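You operate a simulated robot arm through the tools that you are given. There is no shell and no other tool.

You are at the controls of a simulated robot arm. One attempt, no reset.

Task
Rake the hot peanuts level in the cooling pan, then salt them.
Fine: touch them with the rake alone; put rake and shaker back. Set down upright: salt shaker.

The check looks at the end state, three seconds after you hand in, the way a careful person would. Anything else that was tipped, shoved, dropped, spilled or broken makes it a failure.

Robot
A 6-joint arm with a two-finger parallel gripper, fixed in place. Base frame: the origin is at the foot of the arm, x ahead of it, y to its left, z up. Units: cm, degrees, N and s.
With the tool pointing down near the work surface it reaches from about 46 to 86 cm from the base axis. Its first joint turns from -115.0 to 115.0 degrees. Payload 4.2 kg.
Tool frame: the origin (TCP) lies between the finger pads and is the grasp point; the fingertips stand 2.3 cm ahead of it; z points along the fingers, y is the line along which they close. The gripper opens to 9.4 cm. The fingers are 3.8 cm wide and 1 cm thick; the gripper's body (5.4 by 9.6 cm) begins 3.9 cm behind the TCP.
Orientation is that of the tool frame in the base frame, as a unit quaternion [x, y, z, w]. With the fingers straight down and closing along the base's y, the tool's x points along the base's -x, its y along +y and its z along -z.

Tools
- The arm moves only by the tool servo_tool. Its argument "rows" is a list of rows, each an object of numbers (a shift or turn left out is 0, a gripper value left out holds the last): "tx", "ty", "tz": the shift along the tool's x, y, z in cm; "rx", "ry", "rz": the turn, a rotation vector about the tool's x, y, z in degrees; "gripper": the finger opening in cm, from 0 to 9.4. In form: [{"tx": .., "ty": .., "tz": .., "rx": .., "ry": .., "rz": .., "gripper": ..}, ...]. A call has 1 to 20 rows; each row shifts and turns the commanded pose from where the row before left it, along the tool's axes as they then stand. Each row takes 0.2 s and may step no farther than 5 cm and 8.6 degrees from the row before; otherwise, or with a gripper value out of range, the whole call is refused. Where a pose cannot be reached the arm comes as near as it can. A force on the tool above 50 N (or 10 N above the force at the start of the call, whichever is more), or a blocked arm, ends the call early, and 0.2 s more pass. Each finger travels about 10.8 cm/s and halts on what it meets, pressing with about 30 N; the grip force reading is that of the motor and also rises with nothing between the fingers. The clock runs only during rows and for 0.2 s after the last one: add rows that do not move to give the fingers time. It gives the time, the measured TCP pose, the force on the tool (base axes), the opening and the grip force at its end, in the units of the frame above (readings bear some noise), with the torque about the TCP (base axes, N m) and any sound that the robot's microphone picked up, and new pictures: "views" is both (left out), scene, wrist or none.
- Cameras (640 x 400 px; columns grow to the right, rows downward): "scene" is fixed at [22, -50.1, 159.89]; the picture's right is [0.73, -0.69, 0.00], its down [-0.47, -0.49, -0.73] and it looks along [0.50, 0.53, -0.68] (base axes); focal length 353 px, centre (320, 200). "wrist" rides on the gripper at [8.6, 1.6, -7.4] in the tool frame; the picture's right is [-0.18, 0.98, 0.00], its down [-0.58, -0.11, -0.81] and it looks along [-0.79, -0.15, 0.59] (tool axes); focal length 243 px, centre (320, 200). There is no depth. A picture from a camera that has moved, and an enlarged one, comes with that camera's place and axes in the base frame and with its lens.
- raise_lower(by): slides the trunk up (or, below 0, down) by that many cm; the arm rides with it, the base frame stays. It gives what a move gives, with no picture.
- zoom(camera, box): a new picture of the part [left, top, right, bottom] of that camera's present view, enlarged. The clock stands still meanwhile.
- hand_in(): hands the job in; it is judged then, once.

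Nothing tells you positions but the pictures and the camera data. Unless the task says otherwise, let go and move clear before handing in.

The tools are called after "Request:" as name(argument=value, ...) on one line, values as JSON. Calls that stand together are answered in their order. servo_tool: Moves the arm, as the interface text tells. Its arguments: {"type":"object","properties":{"rows":{"type":"array"},"views":{"type":"string","enum":["both","scene","wrist","none"]}},"required":["rows"]} The other tools are called the same way: raise_lower (by) slides the trunk up or down; zoom (camera, box) takes an enlarged picture of a part of a camera's view; hand_in () hands the job in.

At the start:

```text
time: 0.0
eef_pos: [49.14, 10.79, 126.87]
orientation: [0.0, 1.0, 0.0, 0.0]
contact_force: [0.6, 0.0, 0.4]
torque: [0.0, -0.03, -0.02]
gripper_width: 9.4
grip_force: 0.1
trunk travel left (down, up): [-80.0, 19.0]
```

scene: 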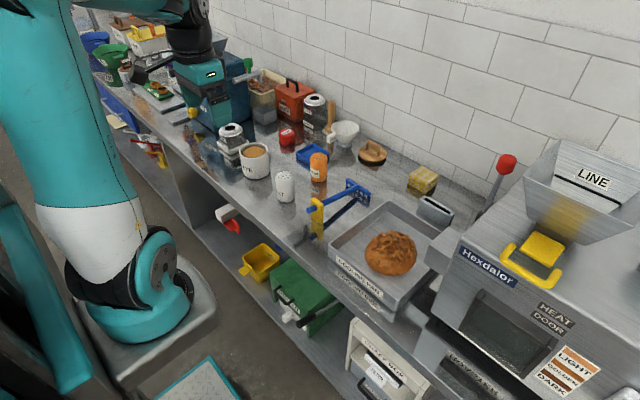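
wrist: 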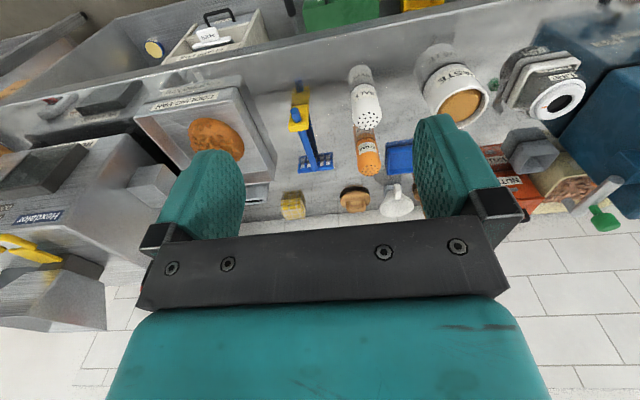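

I see a bench with a cooling pan holding a mound of peanuts, a rake with a yellow handle and blue head beside it, and several shakers and jars. I'll look closer before moving.

Request:
zoom(camera="scene", box=[300, 160, 460, 320])

Request:
zoom(camera="scene", box=[210, 80, 400, 220])

Request:
zoom(camera="wrist", box=[220, 40, 500, 220])

Request:
zoom(camera="scene", box=[420, 100, 640, 400])

Request:
zoom(camera="scene", box=[80, 0, 280, 180])

```text
2.50 times, centred on (380, 240) of scene
camera zoom: at [22.0, -50.1, 159.89], right [0.73, -0.69, 0.0], down [-0.47, -0.49, -0.73], along [0.5, 0.53, -0.68], focal length 883 px, centre (170, 100)
```

zoom: 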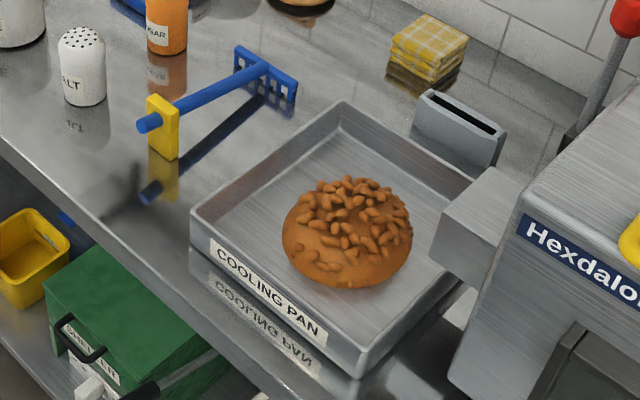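

```text
2.86 times, centred on (305, 150) of scene
camera zoom: at [22.0, -50.1, 159.89], right [0.73, -0.69, 0.0], down [-0.47, -0.49, -0.73], along [0.5, 0.53, -0.68], focal length 1009 px, centre (363, 343)
```

zoom: 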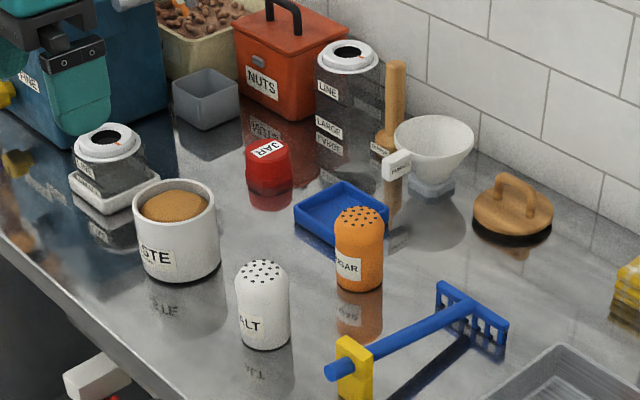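

```text
2.22 times, centred on (360, 130) of wrist
camera zoom: at [40.44, 12.46, 134.32], right [0.18, 0.98, 0.0], down [0.58, -0.11, 0.81], along [0.79, -0.15, -0.59], focal length 539 px, centre (231, 356)
```

zoom: 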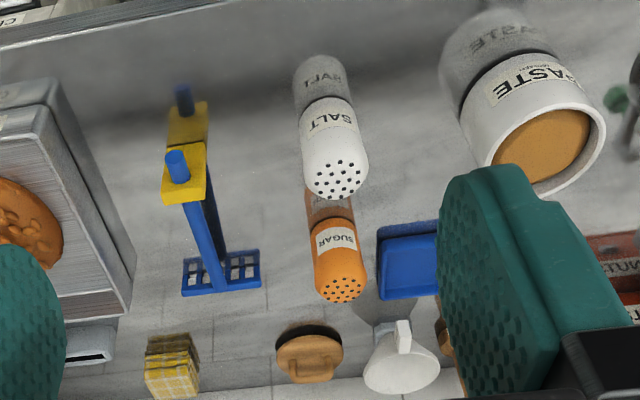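

```text
1.33 times, centred on (530, 250) of scene
camera zoom: at [22.0, -50.1, 159.89], right [0.73, -0.69, 0.0], down [-0.47, -0.49, -0.73], along [0.5, 0.53, -0.68], focal length 471 px, centre (40, 133)
```

zoom: 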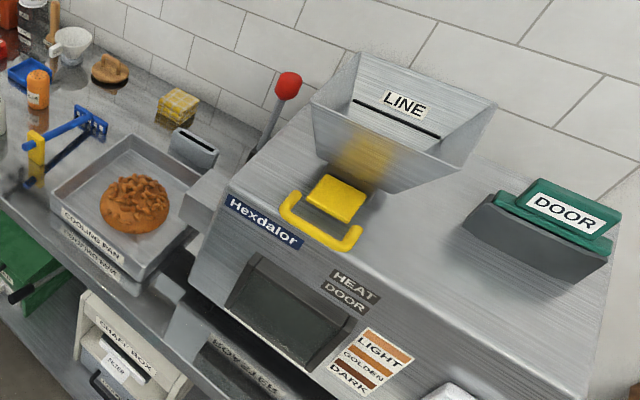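

```text
2.22 times, centred on (180, 90) of scene
camera zoom: at [22.0, -50.1, 159.89], right [0.73, -0.69, 0.0], down [-0.47, -0.49, -0.73], along [0.5, 0.53, -0.68], focal length 785 px, centre (631, 444)
```

zoom: 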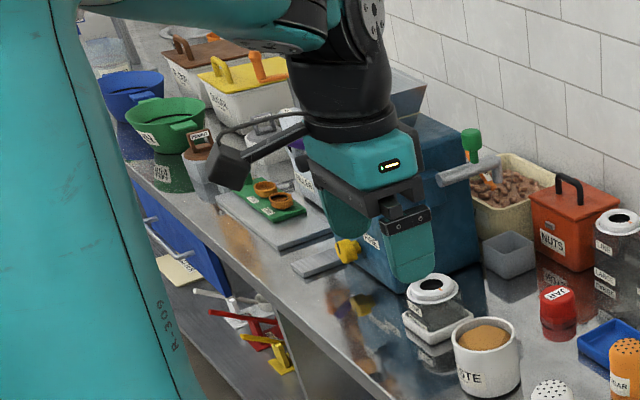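

The pan with the peanut mound sits at roughly x 63–89, y −8 to −32. The rake lies along x at y≈2 with its yellow grip near x≈70, and the salt shaker is near (70, 16); the bench top is near z≈83. I'll move in closer to measure these better.

Request:
servo_tool(rows=[{"ty": -2.2, "tz": 4}, {"ty": -2.2, "tz": 4}, {"ty": -2.2, "tz": 4}, {"ty": -2.2, "tz": 3}, {}], views="both")

```text
time: 1.2
eef_pos: [48.98, 2.09, 111.83]
orientation: [0.0, 1.0, 0.0, 0.0]
contact_force: [0.2, -0.1, 0.4]
torque: [0.02, -0.01, 0.0]
gripper_width: 9.39
grip_force: 0.1
trunk travel left (down, up): [-80.0, 19.0]
camera wrist: at [40.34, 3.73, 119.4], right [0.18, 0.98, 0.0], down [0.58, -0.11, 0.81], along [0.79, -0.15, -0.59], focal length 243 px, centre (320, 200)
```

scene: 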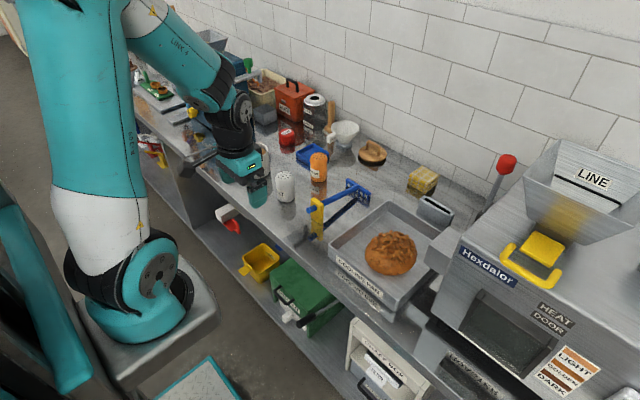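
wrist: 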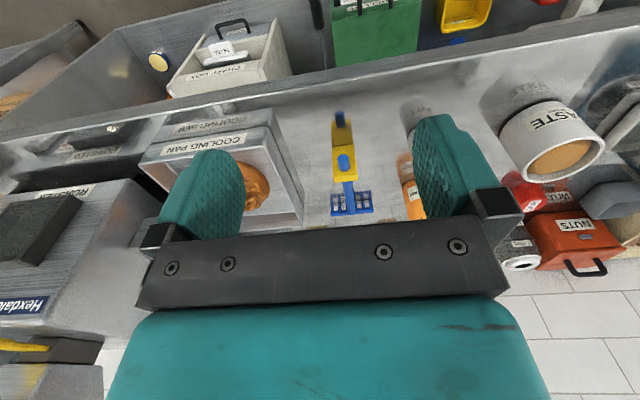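

The rake is now right ahead between the fingers. I'll enlarge the wrist view for measurements.

Request:
zoom(camera="wrist", box=[290, 80, 430, 230])

Request:
zoom(camera="scene", box=[260, 140, 380, 240])

Request:
zoom(camera="scene", box=[320, 180, 470, 320])

```text
2.67 times, centred on (360, 155) of wrist
camera zoom: at [40.34, 3.73, 119.4], right [0.18, 0.98, 0.0], down [0.58, -0.11, 0.81], along [0.79, -0.15, -0.59], focal length 647 px, centre (213, 320)
```

zoom: 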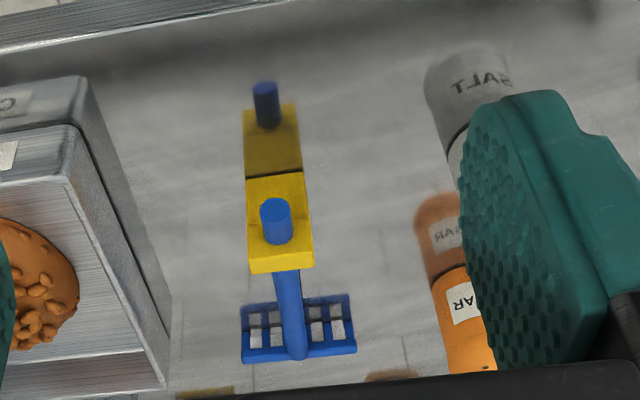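

```text
4.00 times, centred on (320, 190) of scene
camera zoom: at [22.0, -50.1, 159.89], right [0.73, -0.69, 0.0], down [-0.47, -0.49, -0.73], along [0.5, 0.53, -0.68], focal length 1413 px, centre (320, 240)
```

zoom: 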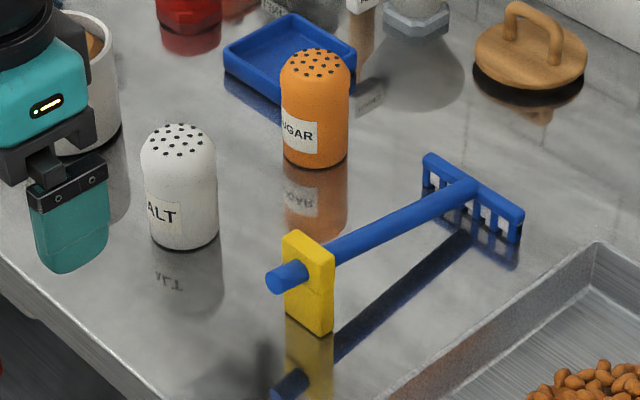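

```text
2.86 times, centred on (395, 250) of scene
camera zoom: at [22.0, -50.1, 159.89], right [0.73, -0.69, 0.0], down [-0.47, -0.49, -0.73], along [0.5, 0.53, -0.68], focal length 1009 px, centre (106, 57)
```

zoom: 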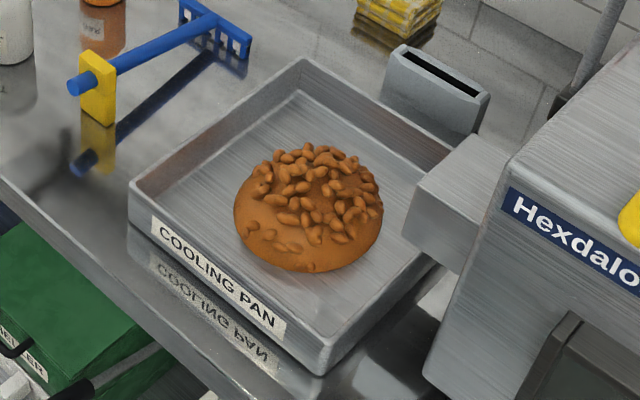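

The bench top triangulates to z≈85.8; the rake grip block is about 3.5 cm wide, 6.6 cm tall at (70.6, 2.3), and the head is about 10 cm wide at x≈87.6. Next I'll look at the pan from nearer.

Request:
servo_tool(rows=[{"ty": -4.2}, {"ty": -4.2}, {"ty": -4.2}, {"ty": -4.2}, {}], views="wrist")

Request:
zoom(camera="wrist", box=[230, 80, 430, 230])

Request:
zoom(camera="scene", box=[320, 240, 420, 310])

```text
time: 2.4
eef_pos: [49.16, -14.64, 111.76]
orientation: [0.0, 1.0, 0.0, 0.0]
contact_force: [0.2, 0.5, -0.1]
torque: [0.0, 0.01, 0.0]
gripper_width: 9.4
grip_force: 0.1
trunk travel left (down, up): [-80.0, 19.0]
camera wrist: at [40.53, -13.07, 119.23], right [0.18, 0.98, 0.0], down [0.58, -0.11, 0.81], along [0.79, -0.15, -0.59], focal length 243 px, centre (320, 200)
```

wrist: 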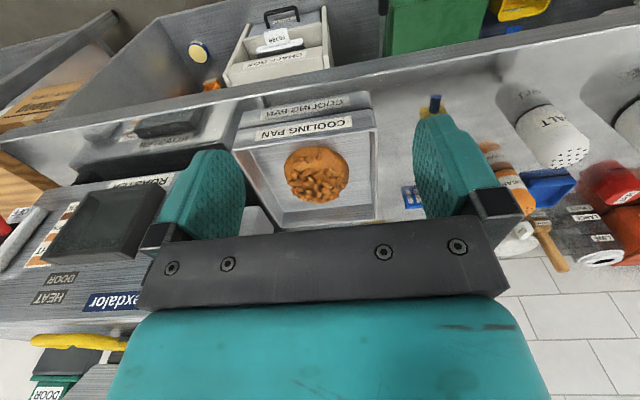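

```text
2.67 times, centred on (330, 155) of wrist
camera zoom: at [40.53, -13.07, 119.23], right [0.18, 0.98, 0.0], down [0.58, -0.11, 0.81], along [0.79, -0.15, -0.59], focal length 647 px, centre (293, 320)
```

zoom: 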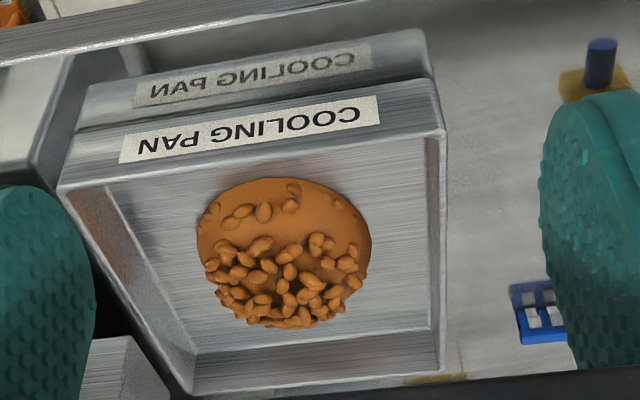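

```text
5.71 times, centred on (370, 275) of scene
camera zoom: at [22.0, -50.1, 159.89], right [0.73, -0.69, 0.0], down [-0.47, -0.49, -0.73], along [0.5, 0.53, -0.68], focal length 2018 px, centre (34, -229)
```

zoom: 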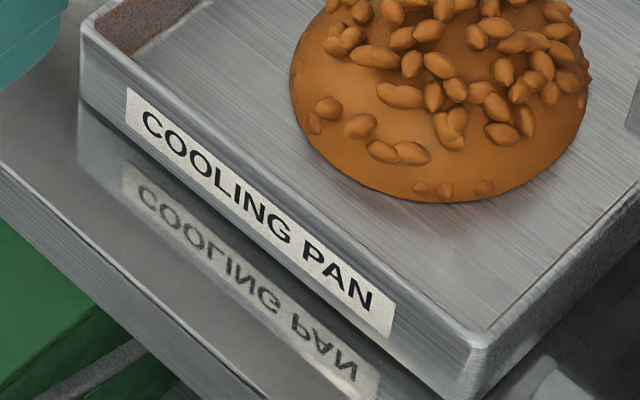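

The pan spans about x 63–88, y −31.5 to −9.8, with its rim at z≈90.7 and the mound centred near (75, −20), about 5–6 cm tall. I'll go above the rake's yellow grip with the fingers open.

Request:
servo_tool(rows=[{"tx": -3.077, "ty": 2.427, "tz": 1.709}, {"tx": -3.077, "ty": 2.427, "tz": 1.709}, {"tx": -3.077, "ty": 2.427, "tz": 1.709}, {"tx": -3.077, "ty": 2.427, "tz": 1.709}, {"tx": -3.077, "ty": 2.427, "tz": 1.709}, {"tx": -3.077, "ty": 2.427, "tz": 1.709}, {"tx": -3.077, "ty": 2.427, "tz": 1.709}, {}], views="both")

Request:
zoom(camera="wrist", box=[230, 80, 430, 230])

Request:
zoom(camera="scene", box=[260, 140, 400, 240])

```text
time: 4.2
eef_pos: [70.81, 2.52, 99.81]
orientation: [0.001, 1.0, 0.0, 0.0]
contact_force: [-1.3, 0.0, 0.6]
torque: [0.0, 0.0, -0.01]
gripper_width: 9.4
grip_force: 0.0
trunk travel left (down, up): [-80.0, 19.0]
camera wrist: at [62.17, 4.14, 107.34], right [0.19, 0.98, 0.0], down [0.58, -0.11, 0.81], along [0.79, -0.15, -0.59], focal length 243 px, centre (320, 200)
```

scene: 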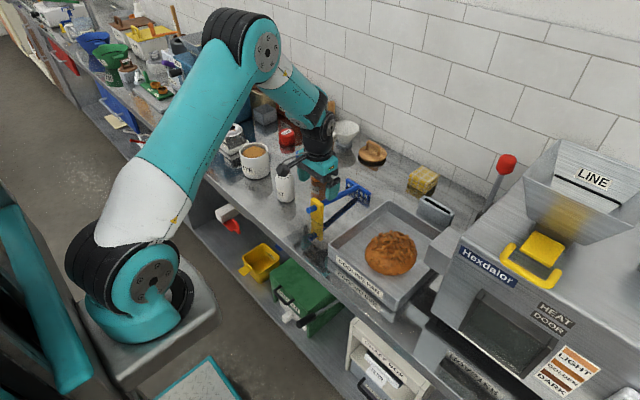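
wrist: 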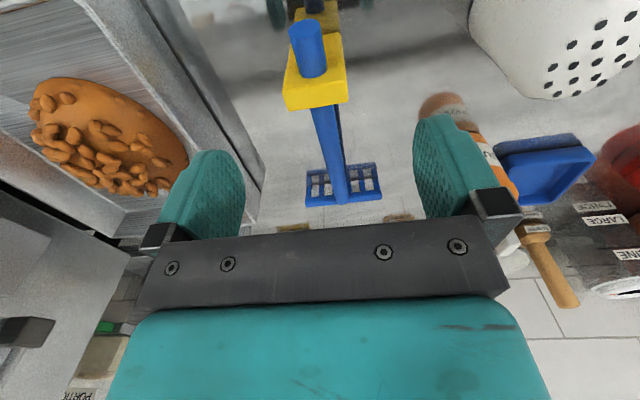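

```text
2.67 times, centred on (330, 155) of wrist
camera zoom: at [62.17, 4.14, 107.34], right [0.19, 0.98, 0.0], down [0.58, -0.11, 0.81], along [0.79, -0.15, -0.59], focal length 647 px, centre (293, 320)
```

zoom: 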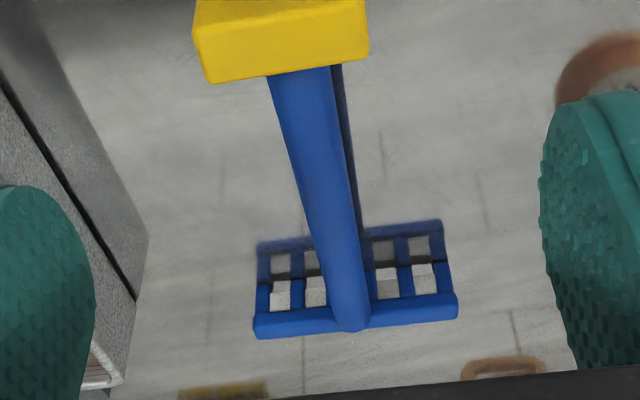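

```text
4.00 times, centred on (330, 190) of scene
camera zoom: at [22.0, -50.1, 159.89], right [0.73, -0.69, 0.0], down [-0.47, -0.49, -0.73], along [0.5, 0.53, -0.68], focal length 1413 px, centre (280, 240)
```

zoom: 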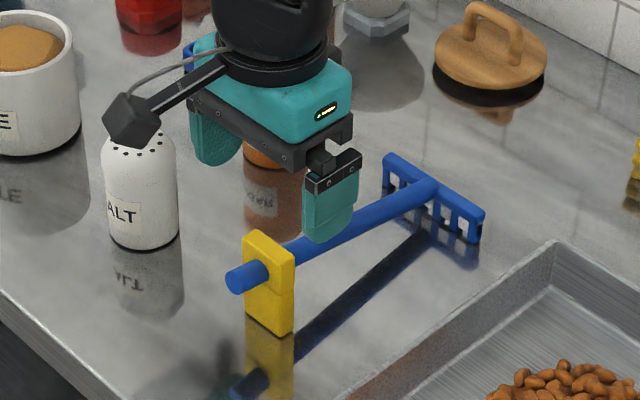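

The fingers straddle the grip block, whose centre I now put at about (70.3, 2.25) with its top near z 92.4. I'll shift slightly and go down to grip it.

Request:
servo_tool(rows=[{"tx": 0.4, "ty": -0.2, "tz": 2.5}, {"tz": 2.6}, {"tz": 2.6}, {"tz": 2.4}, {}], views="both")

Request:
zoom(camera="scene", box=[260, 140, 400, 240])

```text
time: 5.4
eef_pos: [70.36, 1.93, 89.74]
orientation: [0.0, 1.0, 0.0, 0.0]
contact_force: [-0.4, 0.5, 0.2]
torque: [-0.02, 0.03, 0.02]
gripper_width: 9.4
grip_force: 0.1
trunk travel left (down, up): [-80.0, 19.0]
camera wrist: at [61.65, 3.62, 97.27], right [0.18, 0.98, 0.0], down [0.58, -0.11, 0.81], along [0.79, -0.15, -0.59], focal length 243 px, centre (320, 200)
```

scene: 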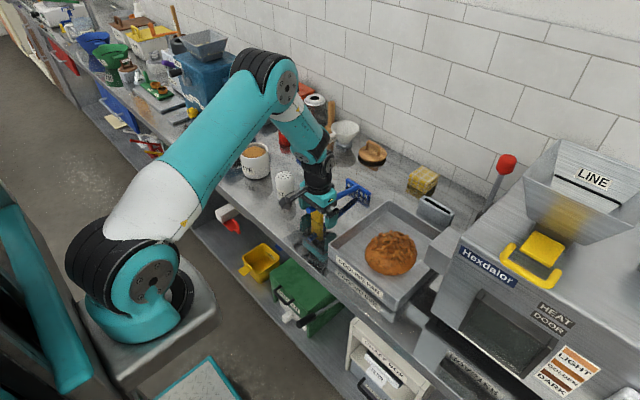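
wrist: 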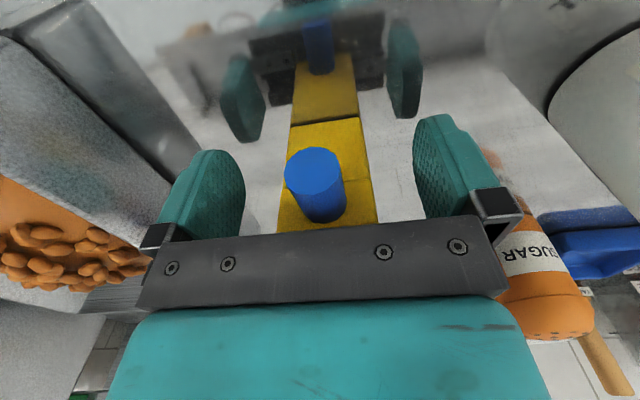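

```text
4.00 times, centred on (330, 190) of scene
camera zoom: at [22.0, -50.1, 159.89], right [0.73, -0.69, 0.0], down [-0.47, -0.49, -0.73], along [0.5, 0.53, -0.68], focal length 1413 px, centre (280, 240)
```

zoom: 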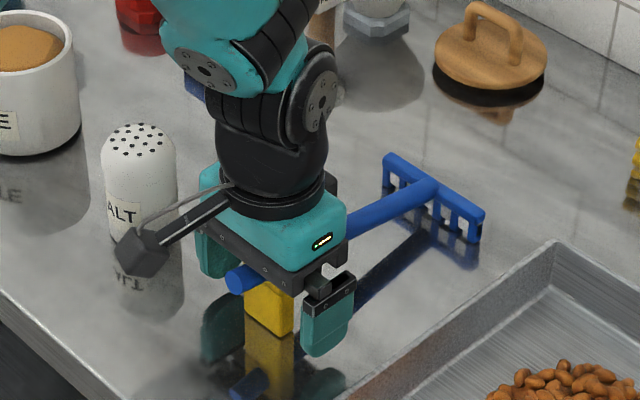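

The fingers are well centred around the yellow grip with the shaft stub between them. I'll close on it.

Request:
servo_tool(rows=[{"gripper": 5}, {"gripper": 2}, {"gripper": 2}, {"gripper": 2}, {}], views="both")

```text
time: 6.6
eef_pos: [70.29, 1.9, 89.77]
orientation: [0.001, 1.0, 0.0, 0.0]
contact_force: [-0.7, 0.1, -0.3]
torque: [-0.02, -0.07, 0.04]
gripper_width: 3.95
grip_force: 30.2
trunk travel left (down, up): [-80.0, 19.0]
camera wrist: at [61.64, 3.63, 97.29], right [0.18, 0.98, 0.0], down [0.58, -0.11, 0.81], along [0.79, -0.15, -0.59], focal length 243 px, centre (320, 200)
```

scene: 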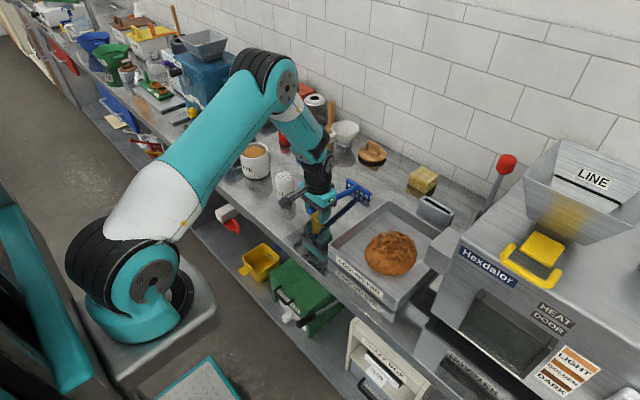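
wrist: 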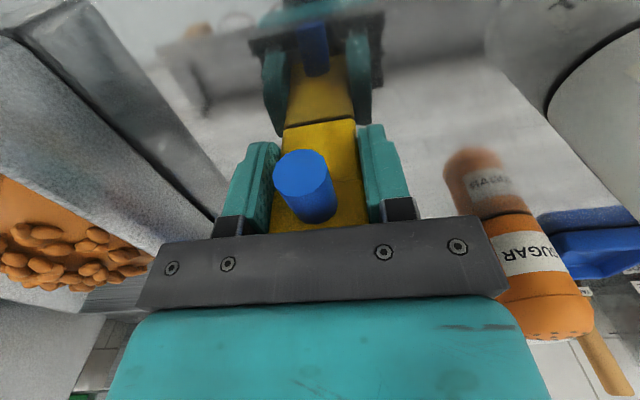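

The rake is gripped at an opening of 3.95 cm with about 30 N. I'll lift it straight up and check that it stays level.

Request:
servo_tool(rows=[{"tz": -1}, {"tz": -2.5}, {"tz": -3.5}, {"tz": -4}, {}], views="both")

Request:
zoom(camera="scene", box=[260, 120, 420, 240])

```text
time: 7.8
eef_pos: [70.46, 2.06, 100.65]
orientation: [0.0, 1.0, -0.001, -0.001]
contact_force: [0.0, 0.2, -1.3]
torque: [-0.05, 0.09, -0.02]
gripper_width: 3.93
grip_force: 30.1
trunk travel left (down, up): [-80.0, 19.0]
camera wrist: at [61.65, 3.69, 108.07], right [0.18, 0.98, 0.0], down [0.58, -0.11, 0.81], along [0.79, -0.15, -0.59], focal length 243 px, centre (320, 200)
```

scene: 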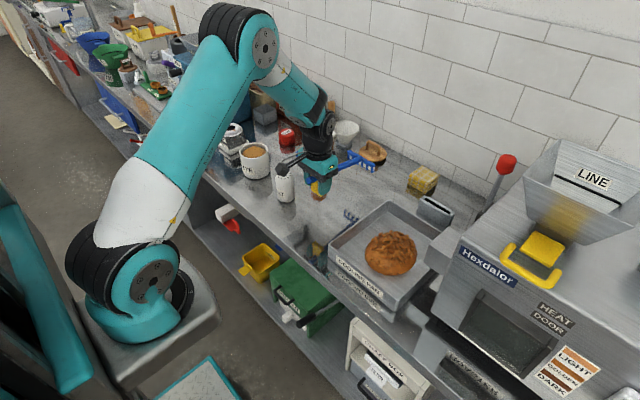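
wrist: 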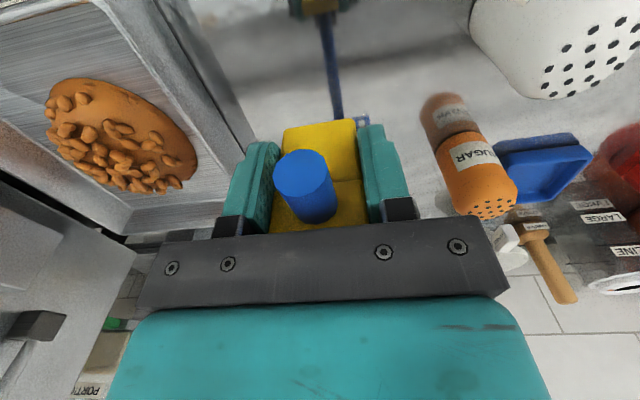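

```text
3.33 times, centred on (340, 180) of scene
camera zoom: at [22.0, -50.1, 159.89], right [0.73, -0.69, 0.0], down [-0.47, -0.49, -0.73], along [0.5, 0.53, -0.68], focal length 1177 px, centre (253, 267)
```

zoom: 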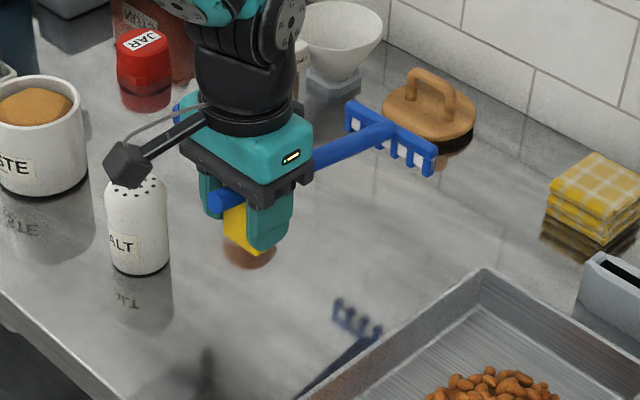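

The rake stays level in the grip. I'll carry it over the pan and tip its head down about 22°, hovering above the mound.

Request:
servo_tool(rows=[{"tz": -3}, {"tz": -3.3}, {"tx": 1.92, "ty": -4.46}, {"tx": 1.92, "ty": -4.46}, {"tx": 1.92, "ty": -4.46}, {"tx": 1.92, "ty": -4.46}, {"tx": 1.92, "ty": -4.46}, {"ry": 5.5}, {"ry": 5.5}, {"ry": 5.5}, {"ry": 5.5}, {}, {}], views="both")

Request:
zoom(camera="scene", box=[310, 140, 490, 300])

```text
time: 10.6
eef_pos: [60.57, -20.37, 107.05]
orientation: [0.0, 0.982, 0.0, -0.19]
contact_force: [-0.2, -0.2, -1.4]
torque: [-0.02, 0.08, 0.02]
gripper_width: 3.96
grip_force: 30.0
trunk travel left (down, up): [-80.0, 19.0]
camera wrist: at [55.41, -18.65, 117.22], right [0.17, 0.98, -0.07], down [0.84, -0.11, 0.53], along [0.51, -0.15, -0.85], focal length 243 px, centre (320, 200)
```

scene: 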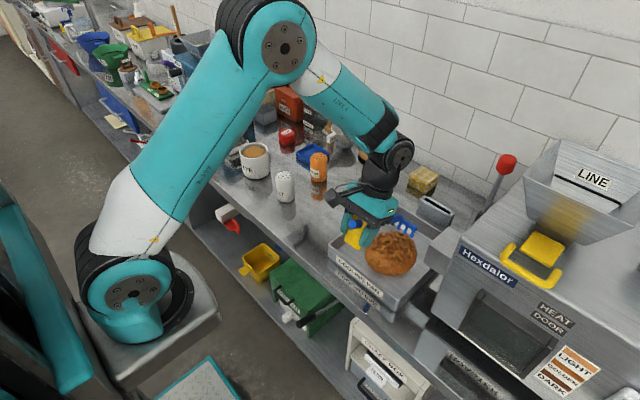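
wrist: 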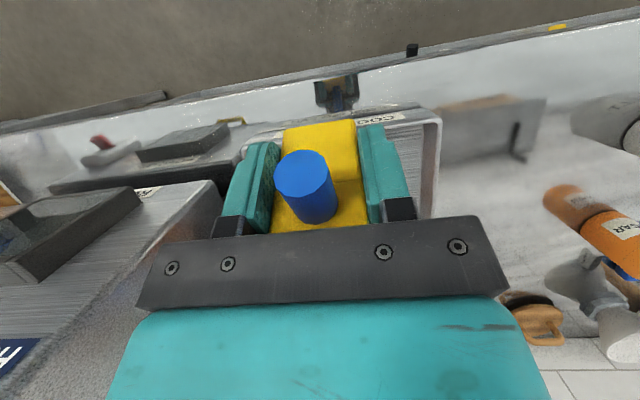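

```text
2.50 times, centred on (400, 220) of scene
camera zoom: at [22.0, -50.1, 159.89], right [0.73, -0.69, 0.0], down [-0.47, -0.49, -0.73], along [0.5, 0.53, -0.68], focal length 883 px, centre (120, 150)
```

zoom: 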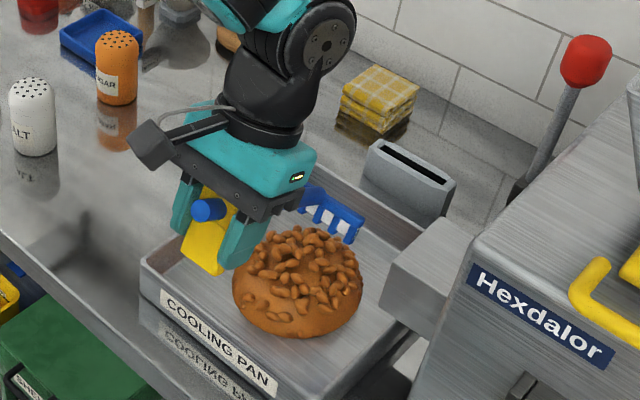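

The rake head hovers over the mound's centre, tines at about z 97. I'll start with a light skim: far side, down to z≈91, and a slow pull toward the robot.

Request:
servo_tool(rows=[{"tx": -3.709, "tz": -1.4985}, {"tx": -3.709, "tz": -1.4985}, {"tx": -1.124, "tz": 2.782}, {"tx": -1.124, "tz": 2.782}, {}, {"tx": 1.298, "tz": 0.524}, {"tx": 1.298, "tz": 0.524}, {"tx": 1.298, "tz": 0.524}, {"tx": 1.298, "tz": 0.524}, {"tx": 1.298, "tz": 0.524}, {"tx": 1.298, "tz": 0.524}, {"tx": 1.298, "tz": 0.524}, {"tx": 1.298, "tz": 0.524}, {}], views="both")

Request:
zoom(camera="scene", box=[310, 160, 470, 310])

```text
time: 13.6
eef_pos: [57.45, -20.18, 101.04]
orientation: [0.0, 0.982, 0.0, -0.19]
contact_force: [-0.2, -0.3, -0.7]
torque: [0.0, 0.07, 0.0]
gripper_width: 3.96
grip_force: 29.8
trunk travel left (down, up): [-80.0, 19.0]
camera wrist: at [52.2, -18.66, 111.31], right [0.17, 0.98, -0.07], down [0.84, -0.11, 0.53], along [0.51, -0.15, -0.85], focal length 243 px, centre (320, 200)
```

scene: 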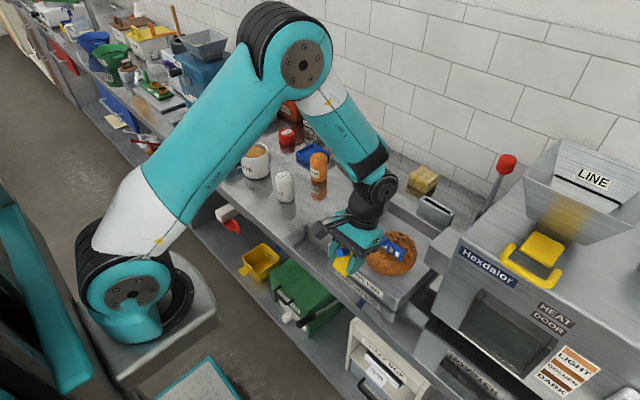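
wrist: 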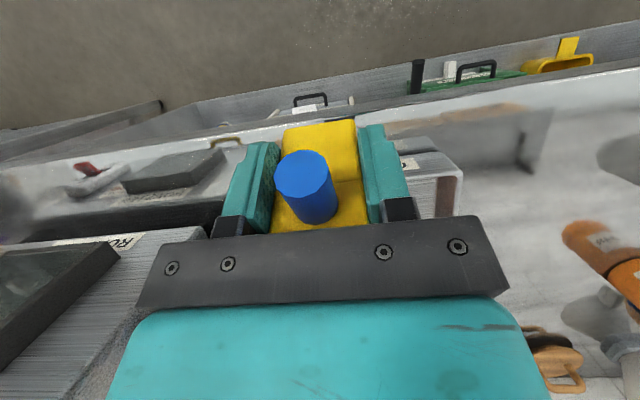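

```text
2.67 times, centred on (390, 235) of scene
camera zoom: at [22.0, -50.1, 159.89], right [0.73, -0.69, 0.0], down [-0.47, -0.49, -0.73], along [0.5, 0.53, -0.68], focal length 942 px, centre (133, 107)
```

zoom: 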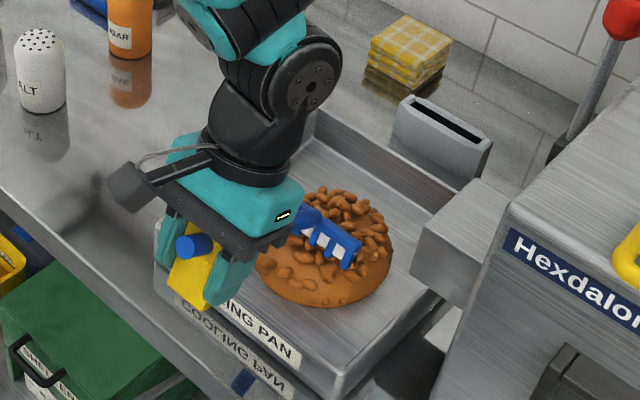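

No contact force and the mound looks unchanged, so its top is at or just below z 91. I'll repeat the pull lower, at about z 89.8.

Request:
servo_tool(rows=[{"tx": 1.498, "tz": -3.709}, {"tx": -3.709, "tz": -1.498}, {"tx": -3.709, "tz": -1.498}, {"tx": -3.709, "tz": -1.498}, {"tx": -0.974, "tz": 2.411}, {"tx": -0.974, "tz": 2.411}, {}, {"tx": 0.927, "tz": 0.375}, {"tx": 0.927, "tz": 0.375}, {"tx": 0.927, "tz": 0.375}, {"tx": 0.927, "tz": 0.375}, {"tx": 0.927, "tz": 0.375}, {"tx": 0.927, "tz": 0.375}, {"tx": 0.927, "tz": 0.375}, {"tx": 0.927, "tz": 0.375}, {}], views="scene")

Request:
zoom(camera="scene", box=[310, 160, 470, 310])

```text
time: 17.0
eef_pos: [61.17, -20.35, 99.81]
orientation: [0.0, 0.982, 0.0, -0.191]
contact_force: [-0.2, 0.3, -0.4]
torque: [0.0, 0.05, 0.03]
gripper_width: 3.97
grip_force: 29.8
trunk travel left (down, up): [-80.0, 19.0]
```

scene: 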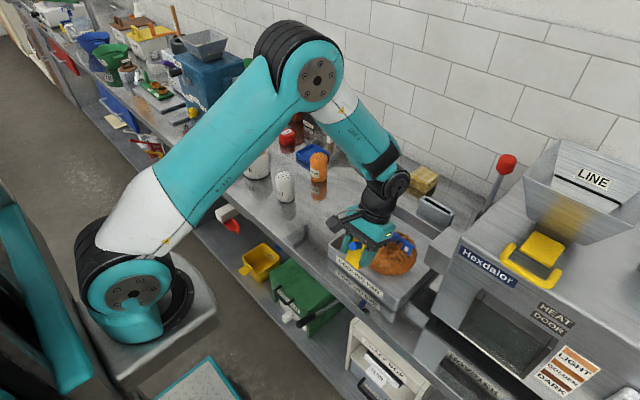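

```text
2.67 times, centred on (390, 235) of scene
camera zoom: at [22.0, -50.1, 159.89], right [0.73, -0.69, 0.0], down [-0.47, -0.49, -0.73], along [0.5, 0.53, -0.68], focal length 942 px, centre (133, 107)
```

zoom: 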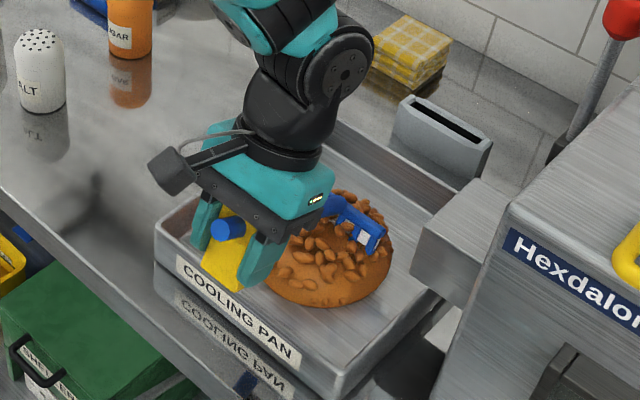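

The tines are now in the top of the mound with hardly any resistance. I'll finish this pull, then lift clear to see the effect.

Request:
servo_tool(rows=[{"tx": 0.927, "tz": 0.375}, {"tx": 0.927, "tz": 0.375}, {"tx": 0.927, "tz": 0.375}, {"tx": 0.927, "tz": 0.375}, {"tx": 0.927, "tz": 0.375}, {"tx": 0.927, "tz": 0.375}, {"tx": 1.498, "tz": -3.709}, {"tx": 1.498, "tz": -3.709}, {"tx": 1.498, "tz": -3.709}, {}], views="scene")

Request:
zoom(camera="scene", box=[310, 160, 470, 310])

```text
time: 19.2
eef_pos: [55.38, -20.19, 111.83]
orientation: [0.0, 0.982, 0.0, -0.191]
contact_force: [-0.4, -0.4, -0.9]
torque: [-0.02, 0.1, 0.02]
gripper_width: 3.94
grip_force: 30.0
trunk travel left (down, up): [-80.0, 19.0]
```

scene: 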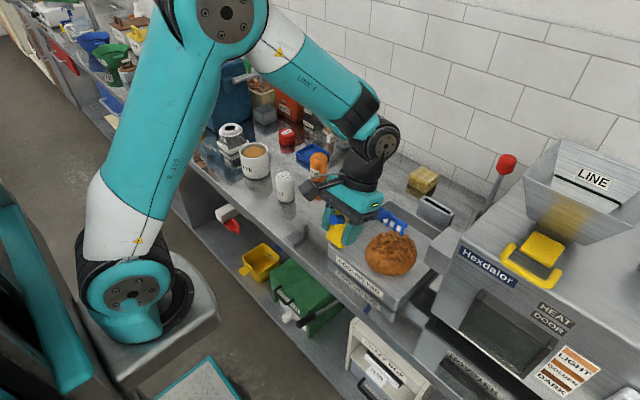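

```text
2.67 times, centred on (390, 235) of scene
camera zoom: at [22.0, -50.1, 159.89], right [0.73, -0.69, 0.0], down [-0.47, -0.49, -0.73], along [0.5, 0.53, -0.68], focal length 942 px, centre (133, 107)
```

zoom: 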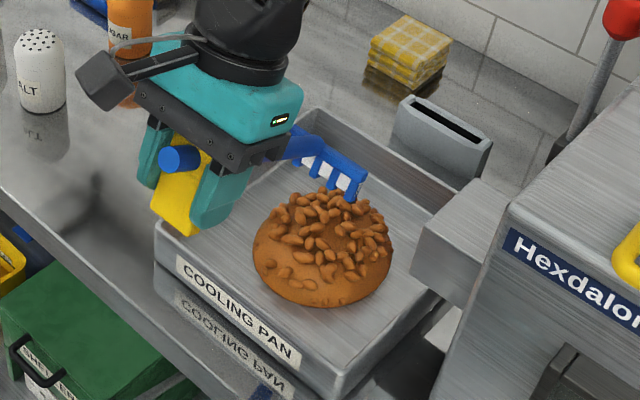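

The mound still looks unchanged, so deeper strokes are needed. I'll go down behind the mound on the far side to about z 88.2 and pull through while watching the force.

Request:
servo_tool(rows=[{"tx": -3.361, "tz": -1.358}, {"tx": -3.361, "tz": -1.358}, {"tx": -3.361, "tz": -1.358}, {"tx": -3.361, "tz": -1.358}, {"tx": -1.274, "tz": 3.152}, {"tx": -1.274, "tz": 3.152}, {"tx": -1.274, "tz": 3.152}, {"tx": -1.274, "tz": 3.152}, {}], views="scene")

Request:
zoom(camera="scene", box=[330, 170, 450, 290])

```text
time: 21.2
eef_pos: [69.79, -20.3, 98.11]
orientation: [0.0, 0.982, 0.0, -0.191]
contact_force: [-0.5, 0.1, -1.6]
torque: [0.02, 0.06, 0.01]
gripper_width: 3.97
grip_force: 29.9
trunk travel left (down, up): [-80.0, 19.0]
```

scene: 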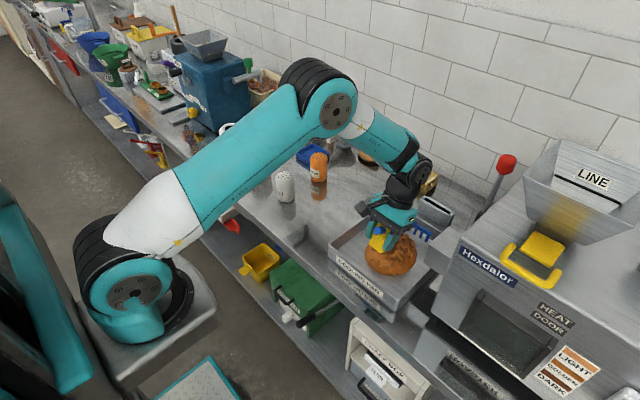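

```text
3.33 times, centred on (390, 230) of scene
camera zoom: at [22.0, -50.1, 159.89], right [0.73, -0.69, 0.0], down [-0.47, -0.49, -0.73], along [0.5, 0.53, -0.68], focal length 1177 px, centre (87, 100)
```

zoom: 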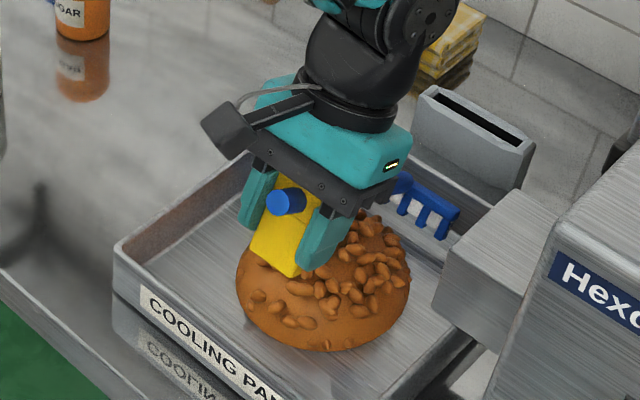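

The tines are down behind the mound with no contact yet and the fingers stay well above it. Now I'll pull slowly toward the robot.

Request:
servo_tool(rows=[{"tx": 0.742, "tz": 0.3}, {"tx": 0.742, "tz": 0.3}, {"tx": 0.742, "tz": 0.3}, {"tx": 0.742, "tz": 0.3}, {"tx": 0.742, "tz": 0.3}, {"tx": 0.742, "tz": 0.3}, {"tx": 0.742, "tz": 0.3}, {"tx": 0.742, "tz": 0.3}, {"tx": 0.742, "tz": 0.3}, {"tx": 0.742, "tz": 0.3}], views="scene")

Request:
zoom(camera="scene", box=[330, 170, 450, 290])

```text
time: 23.4
eef_pos: [62.02, -20.28, 98.05]
orientation: [0.0, 0.982, 0.0, -0.191]
contact_force: [-0.2, 0.9, -0.1]
torque: [0.01, 0.08, 0.01]
gripper_width: 3.95
grip_force: 29.7
trunk travel left (down, up): [-80.0, 19.0]
```

scene: 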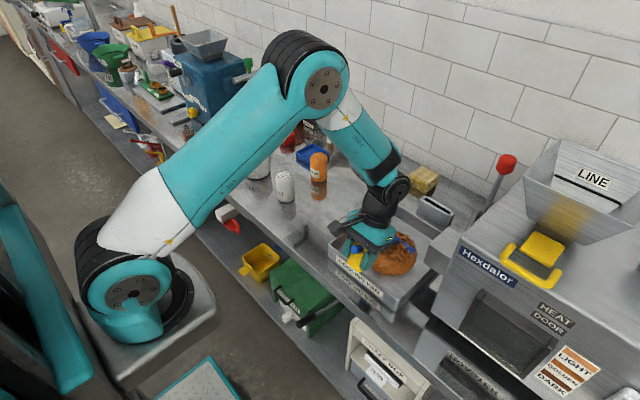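

```text
3.33 times, centred on (390, 230) of scene
camera zoom: at [22.0, -50.1, 159.89], right [0.73, -0.69, 0.0], down [-0.47, -0.49, -0.73], along [0.5, 0.53, -0.68], focal length 1177 px, centre (87, 100)
```

zoom: 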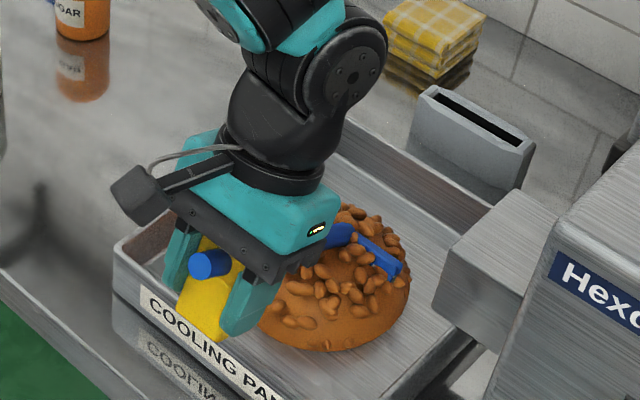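

The head passes through the mound with almost no resistance and no visible change, so depth matters. I'll go lower, close above the pan floor (about z 87.2), and continue the stroke.

Request:
servo_tool(rows=[{"tx": -0.187, "tz": 0.464}, {"tx": -0.187, "tz": 0.464}, {"tx": 0.742, "tz": 0.3}, {"tx": 0.742, "tz": 0.3}, {"tx": 0.742, "tz": 0.3}, {"tx": 0.742, "tz": 0.3}, {"tx": 0.742, "tz": 0.3}, {"tx": 0.742, "tz": 0.3}, {"tx": 0.742, "tz": 0.3}, {"tx": 0.742, "tz": 0.3}], views="scene")

Request:
zoom(camera="scene", box=[330, 170, 450, 290])

```text
time: 25.6
eef_pos: [55.46, -20.25, 97.26]
orientation: [0.001, 0.981, 0.0, -0.192]
contact_force: [0.4, -0.2, -0.7]
torque: [0.0, 0.05, -0.02]
gripper_width: 3.97
grip_force: 30.2
trunk travel left (down, up): [-80.0, 19.0]
```

scene: 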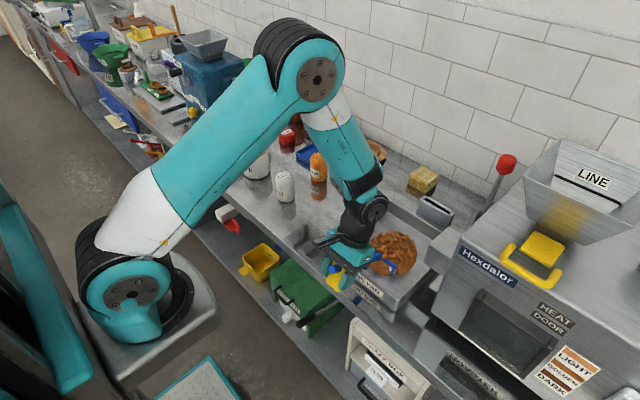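

```text
3.33 times, centred on (390, 230) of scene
camera zoom: at [22.0, -50.1, 159.89], right [0.73, -0.69, 0.0], down [-0.47, -0.49, -0.73], along [0.5, 0.53, -0.68], focal length 1177 px, centre (87, 100)
```

zoom: 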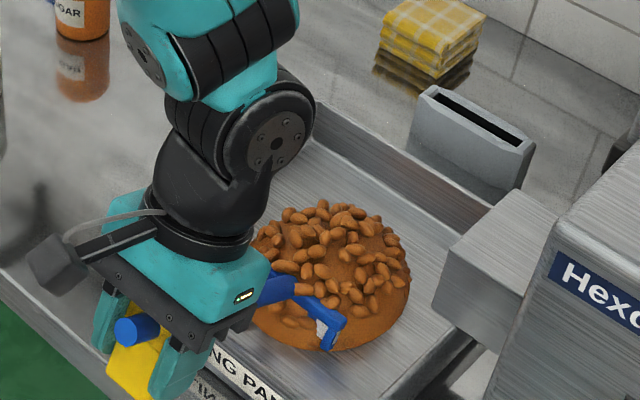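

Still no visible change, so I'll make a full push stroke near the floor, from the front of the mound to the far side.

Request:
servo_tool(rows=[{"tx": -1.159, "tz": -0.468}, {"tx": -1.159, "tz": -0.468}, {"tx": -1.159, "tz": -0.468}, {"tx": -1.159, "tz": -0.468}, {"tx": -1.159, "tz": -0.468}, {"tx": -1.159, "tz": -0.468}, {"tx": -1.159, "tz": -0.468}, {"tx": -1.159, "tz": -0.468}, {"tx": -1.159, "tz": -0.468}, {"tx": -1.159, "tz": -0.468}, {"tx": -1.159, "tz": -0.468}, {"tx": -1.159, "tz": -0.468}], views="scene")

Request:
zoom(camera="scene", box=[330, 170, 450, 290])

```text
time: 28.2
eef_pos: [70.61, -20.35, 97.3]
orientation: [0.0, 0.982, -0.001, -0.191]
contact_force: [0.2, 0.1, -0.6]
torque: [0.0, 0.07, 0.03]
gripper_width: 3.96
grip_force: 30.5
trunk travel left (down, up): [-80.0, 19.0]
```

scene: 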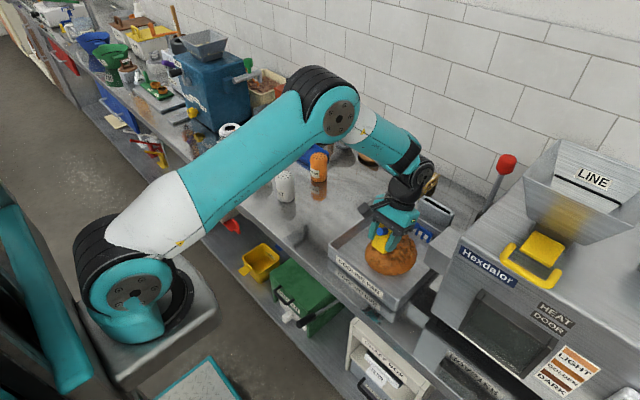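

```text
3.33 times, centred on (390, 230) of scene
camera zoom: at [22.0, -50.1, 159.89], right [0.73, -0.69, 0.0], down [-0.47, -0.49, -0.73], along [0.5, 0.53, -0.68], focal length 1177 px, centre (87, 100)
```

zoom: 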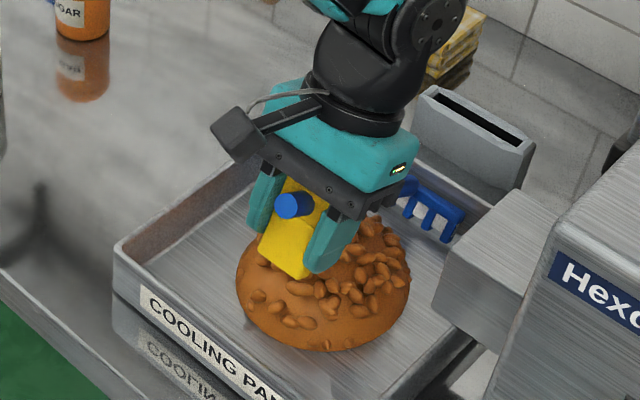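

No visible change yet and the fingers stay about 2 cm above the heap. I'll calibrate the depth by touching the pan floor gently behind the mound.

Request:
servo_tool(rows=[{"tx": -0.075, "tz": 0.185}, {"tx": -0.075, "tz": 0.185}], views="none")

Request:
zoom(camera="scene", box=[390, 190, 450, 250])

```text
time: 28.8
eef_pos: [70.56, -20.35, 96.9]
orientation: [-0.001, 0.982, 0.0, -0.19]
contact_force: [-0.8, -0.1, 0.8]
torque: [-0.03, -0.16, 0.03]
gripper_width: 3.94
grip_force: 29.8
trunk travel left (down, up): [-80.0, 19.0]
```

```text
6.67 times, centred on (420, 220) of scene
camera zoom: at [22.0, -50.1, 159.89], right [0.73, -0.69, 0.0], down [-0.47, -0.49, -0.73], along [0.5, 0.53, -0.68], focal length 2355 px, centre (-347, 67)
```

zoom: 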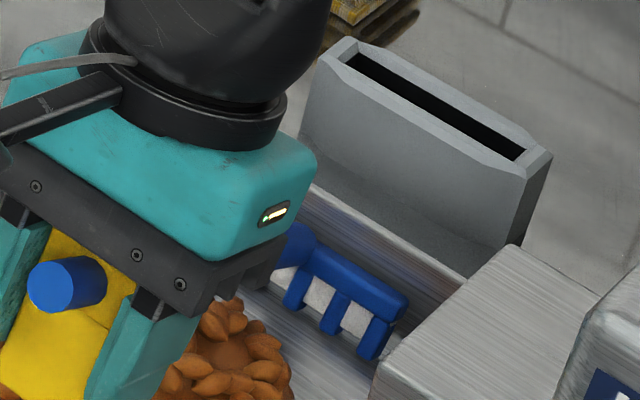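

The torque and force changed slightly, so the tines are just on the pan floor (TCP z≈96.9). I'll raise a hair and pull a full stroke along the floor.

Request:
servo_tool(rows=[{"tx": 0.075, "tz": -0.185}, {"tx": 1.02, "tz": 0.412}, {"tx": 1.02, "tz": 0.412}, {"tx": 1.02, "tz": 0.412}, {"tx": 1.02, "tz": 0.412}, {"tx": 1.02, "tz": 0.412}, {"tx": 1.02, "tz": 0.412}, {"tx": 1.02, "tz": 0.412}, {"tx": 1.02, "tz": 0.412}, {"tx": 1.02, "tz": 0.412}, {"tx": 1.02, "tz": 0.412}, {"tx": 1.02, "tz": 0.412}, {"tx": 1.02, "tz": 0.412}, {"tx": 1.02, "tz": 0.412}, {"tx": 1.02, "tz": 0.412}], views="scene")

Request:
zoom(camera="scene", box=[330, 170, 450, 290])

```text
time: 32.0
eef_pos: [55.15, -20.26, 97.14]
orientation: [0.0, 0.982, 0.0, -0.19]
contact_force: [0.6, 0.5, -0.6]
torque: [0.01, 0.06, -0.01]
gripper_width: 3.96
grip_force: 30.1
trunk travel left (down, up): [-80.0, 19.0]
```

scene: 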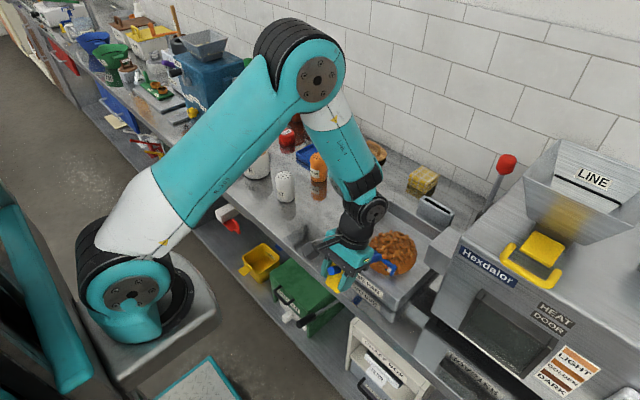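

```text
3.33 times, centred on (390, 230) of scene
camera zoom: at [22.0, -50.1, 159.89], right [0.73, -0.69, 0.0], down [-0.47, -0.49, -0.73], along [0.5, 0.53, -0.68], focal length 1177 px, centre (87, 100)
```

zoom: 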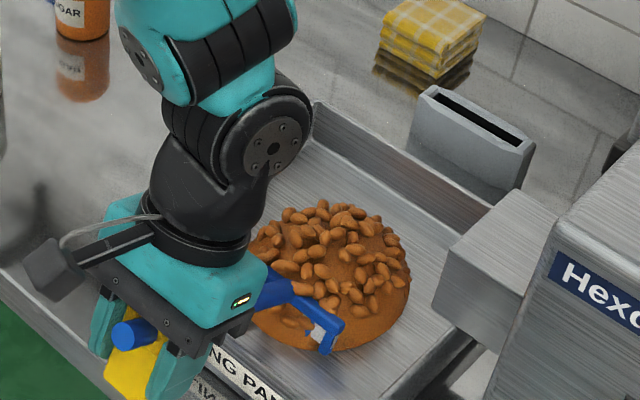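

Still unchanged along the centre line, so coverage may matter. I'll slide sideways toward the +y wall and push a stroke along that side, then return along the other side.

Request:
servo_tool(rows=[{"ty": 1.3}, {"ty": 1.3}, {"ty": 1.3}, {"tx": -1.19, "tz": -0.481}, {"tx": -1.19, "tz": -0.481}, {"tx": -1.19, "tz": -0.481}, {"tx": -1.19, "tz": -0.481}, {"tx": -1.19, "tz": -0.481}, {"tx": -1.19, "tz": -0.481}, {"tx": -1.19, "tz": -0.481}, {"tx": -1.19, "tz": -0.481}, {"tx": -1.19, "tz": -0.481}, {"tx": -1.19, "tz": -0.481}, {"tx": -1.19, "tz": -0.481}, {"tx": -1.19, "tz": -0.481}], views="scene")

Request:
zoom(camera="scene", box=[330, 170, 450, 290])

```text
time: 35.2
eef_pos: [70.49, -16.49, 97.09]
orientation: [-0.001, 0.982, 0.0, -0.191]
contact_force: [-0.6, 0.8, -1.0]
torque: [0.0, 0.09, -0.01]
gripper_width: 3.96
grip_force: 29.8
trunk travel left (down, up): [-80.0, 19.0]
```

scene: 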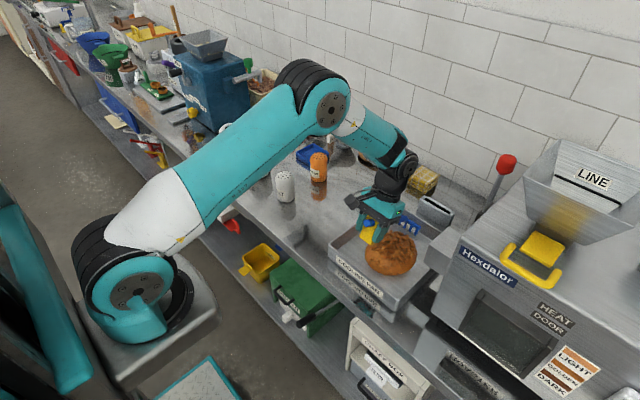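

```text
3.33 times, centred on (390, 230) of scene
camera zoom: at [22.0, -50.1, 159.89], right [0.73, -0.69, 0.0], down [-0.47, -0.49, -0.73], along [0.5, 0.53, -0.68], focal length 1177 px, centre (87, 100)
```

zoom: 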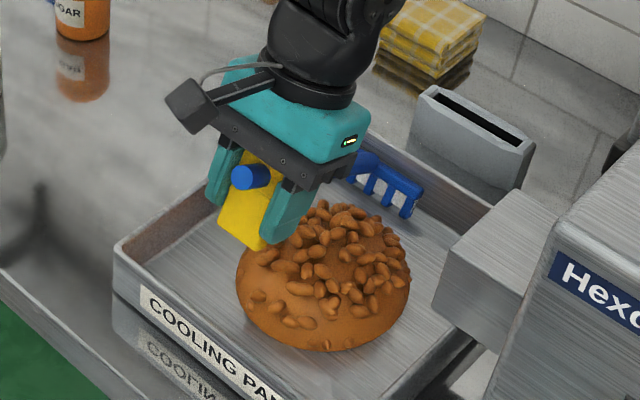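

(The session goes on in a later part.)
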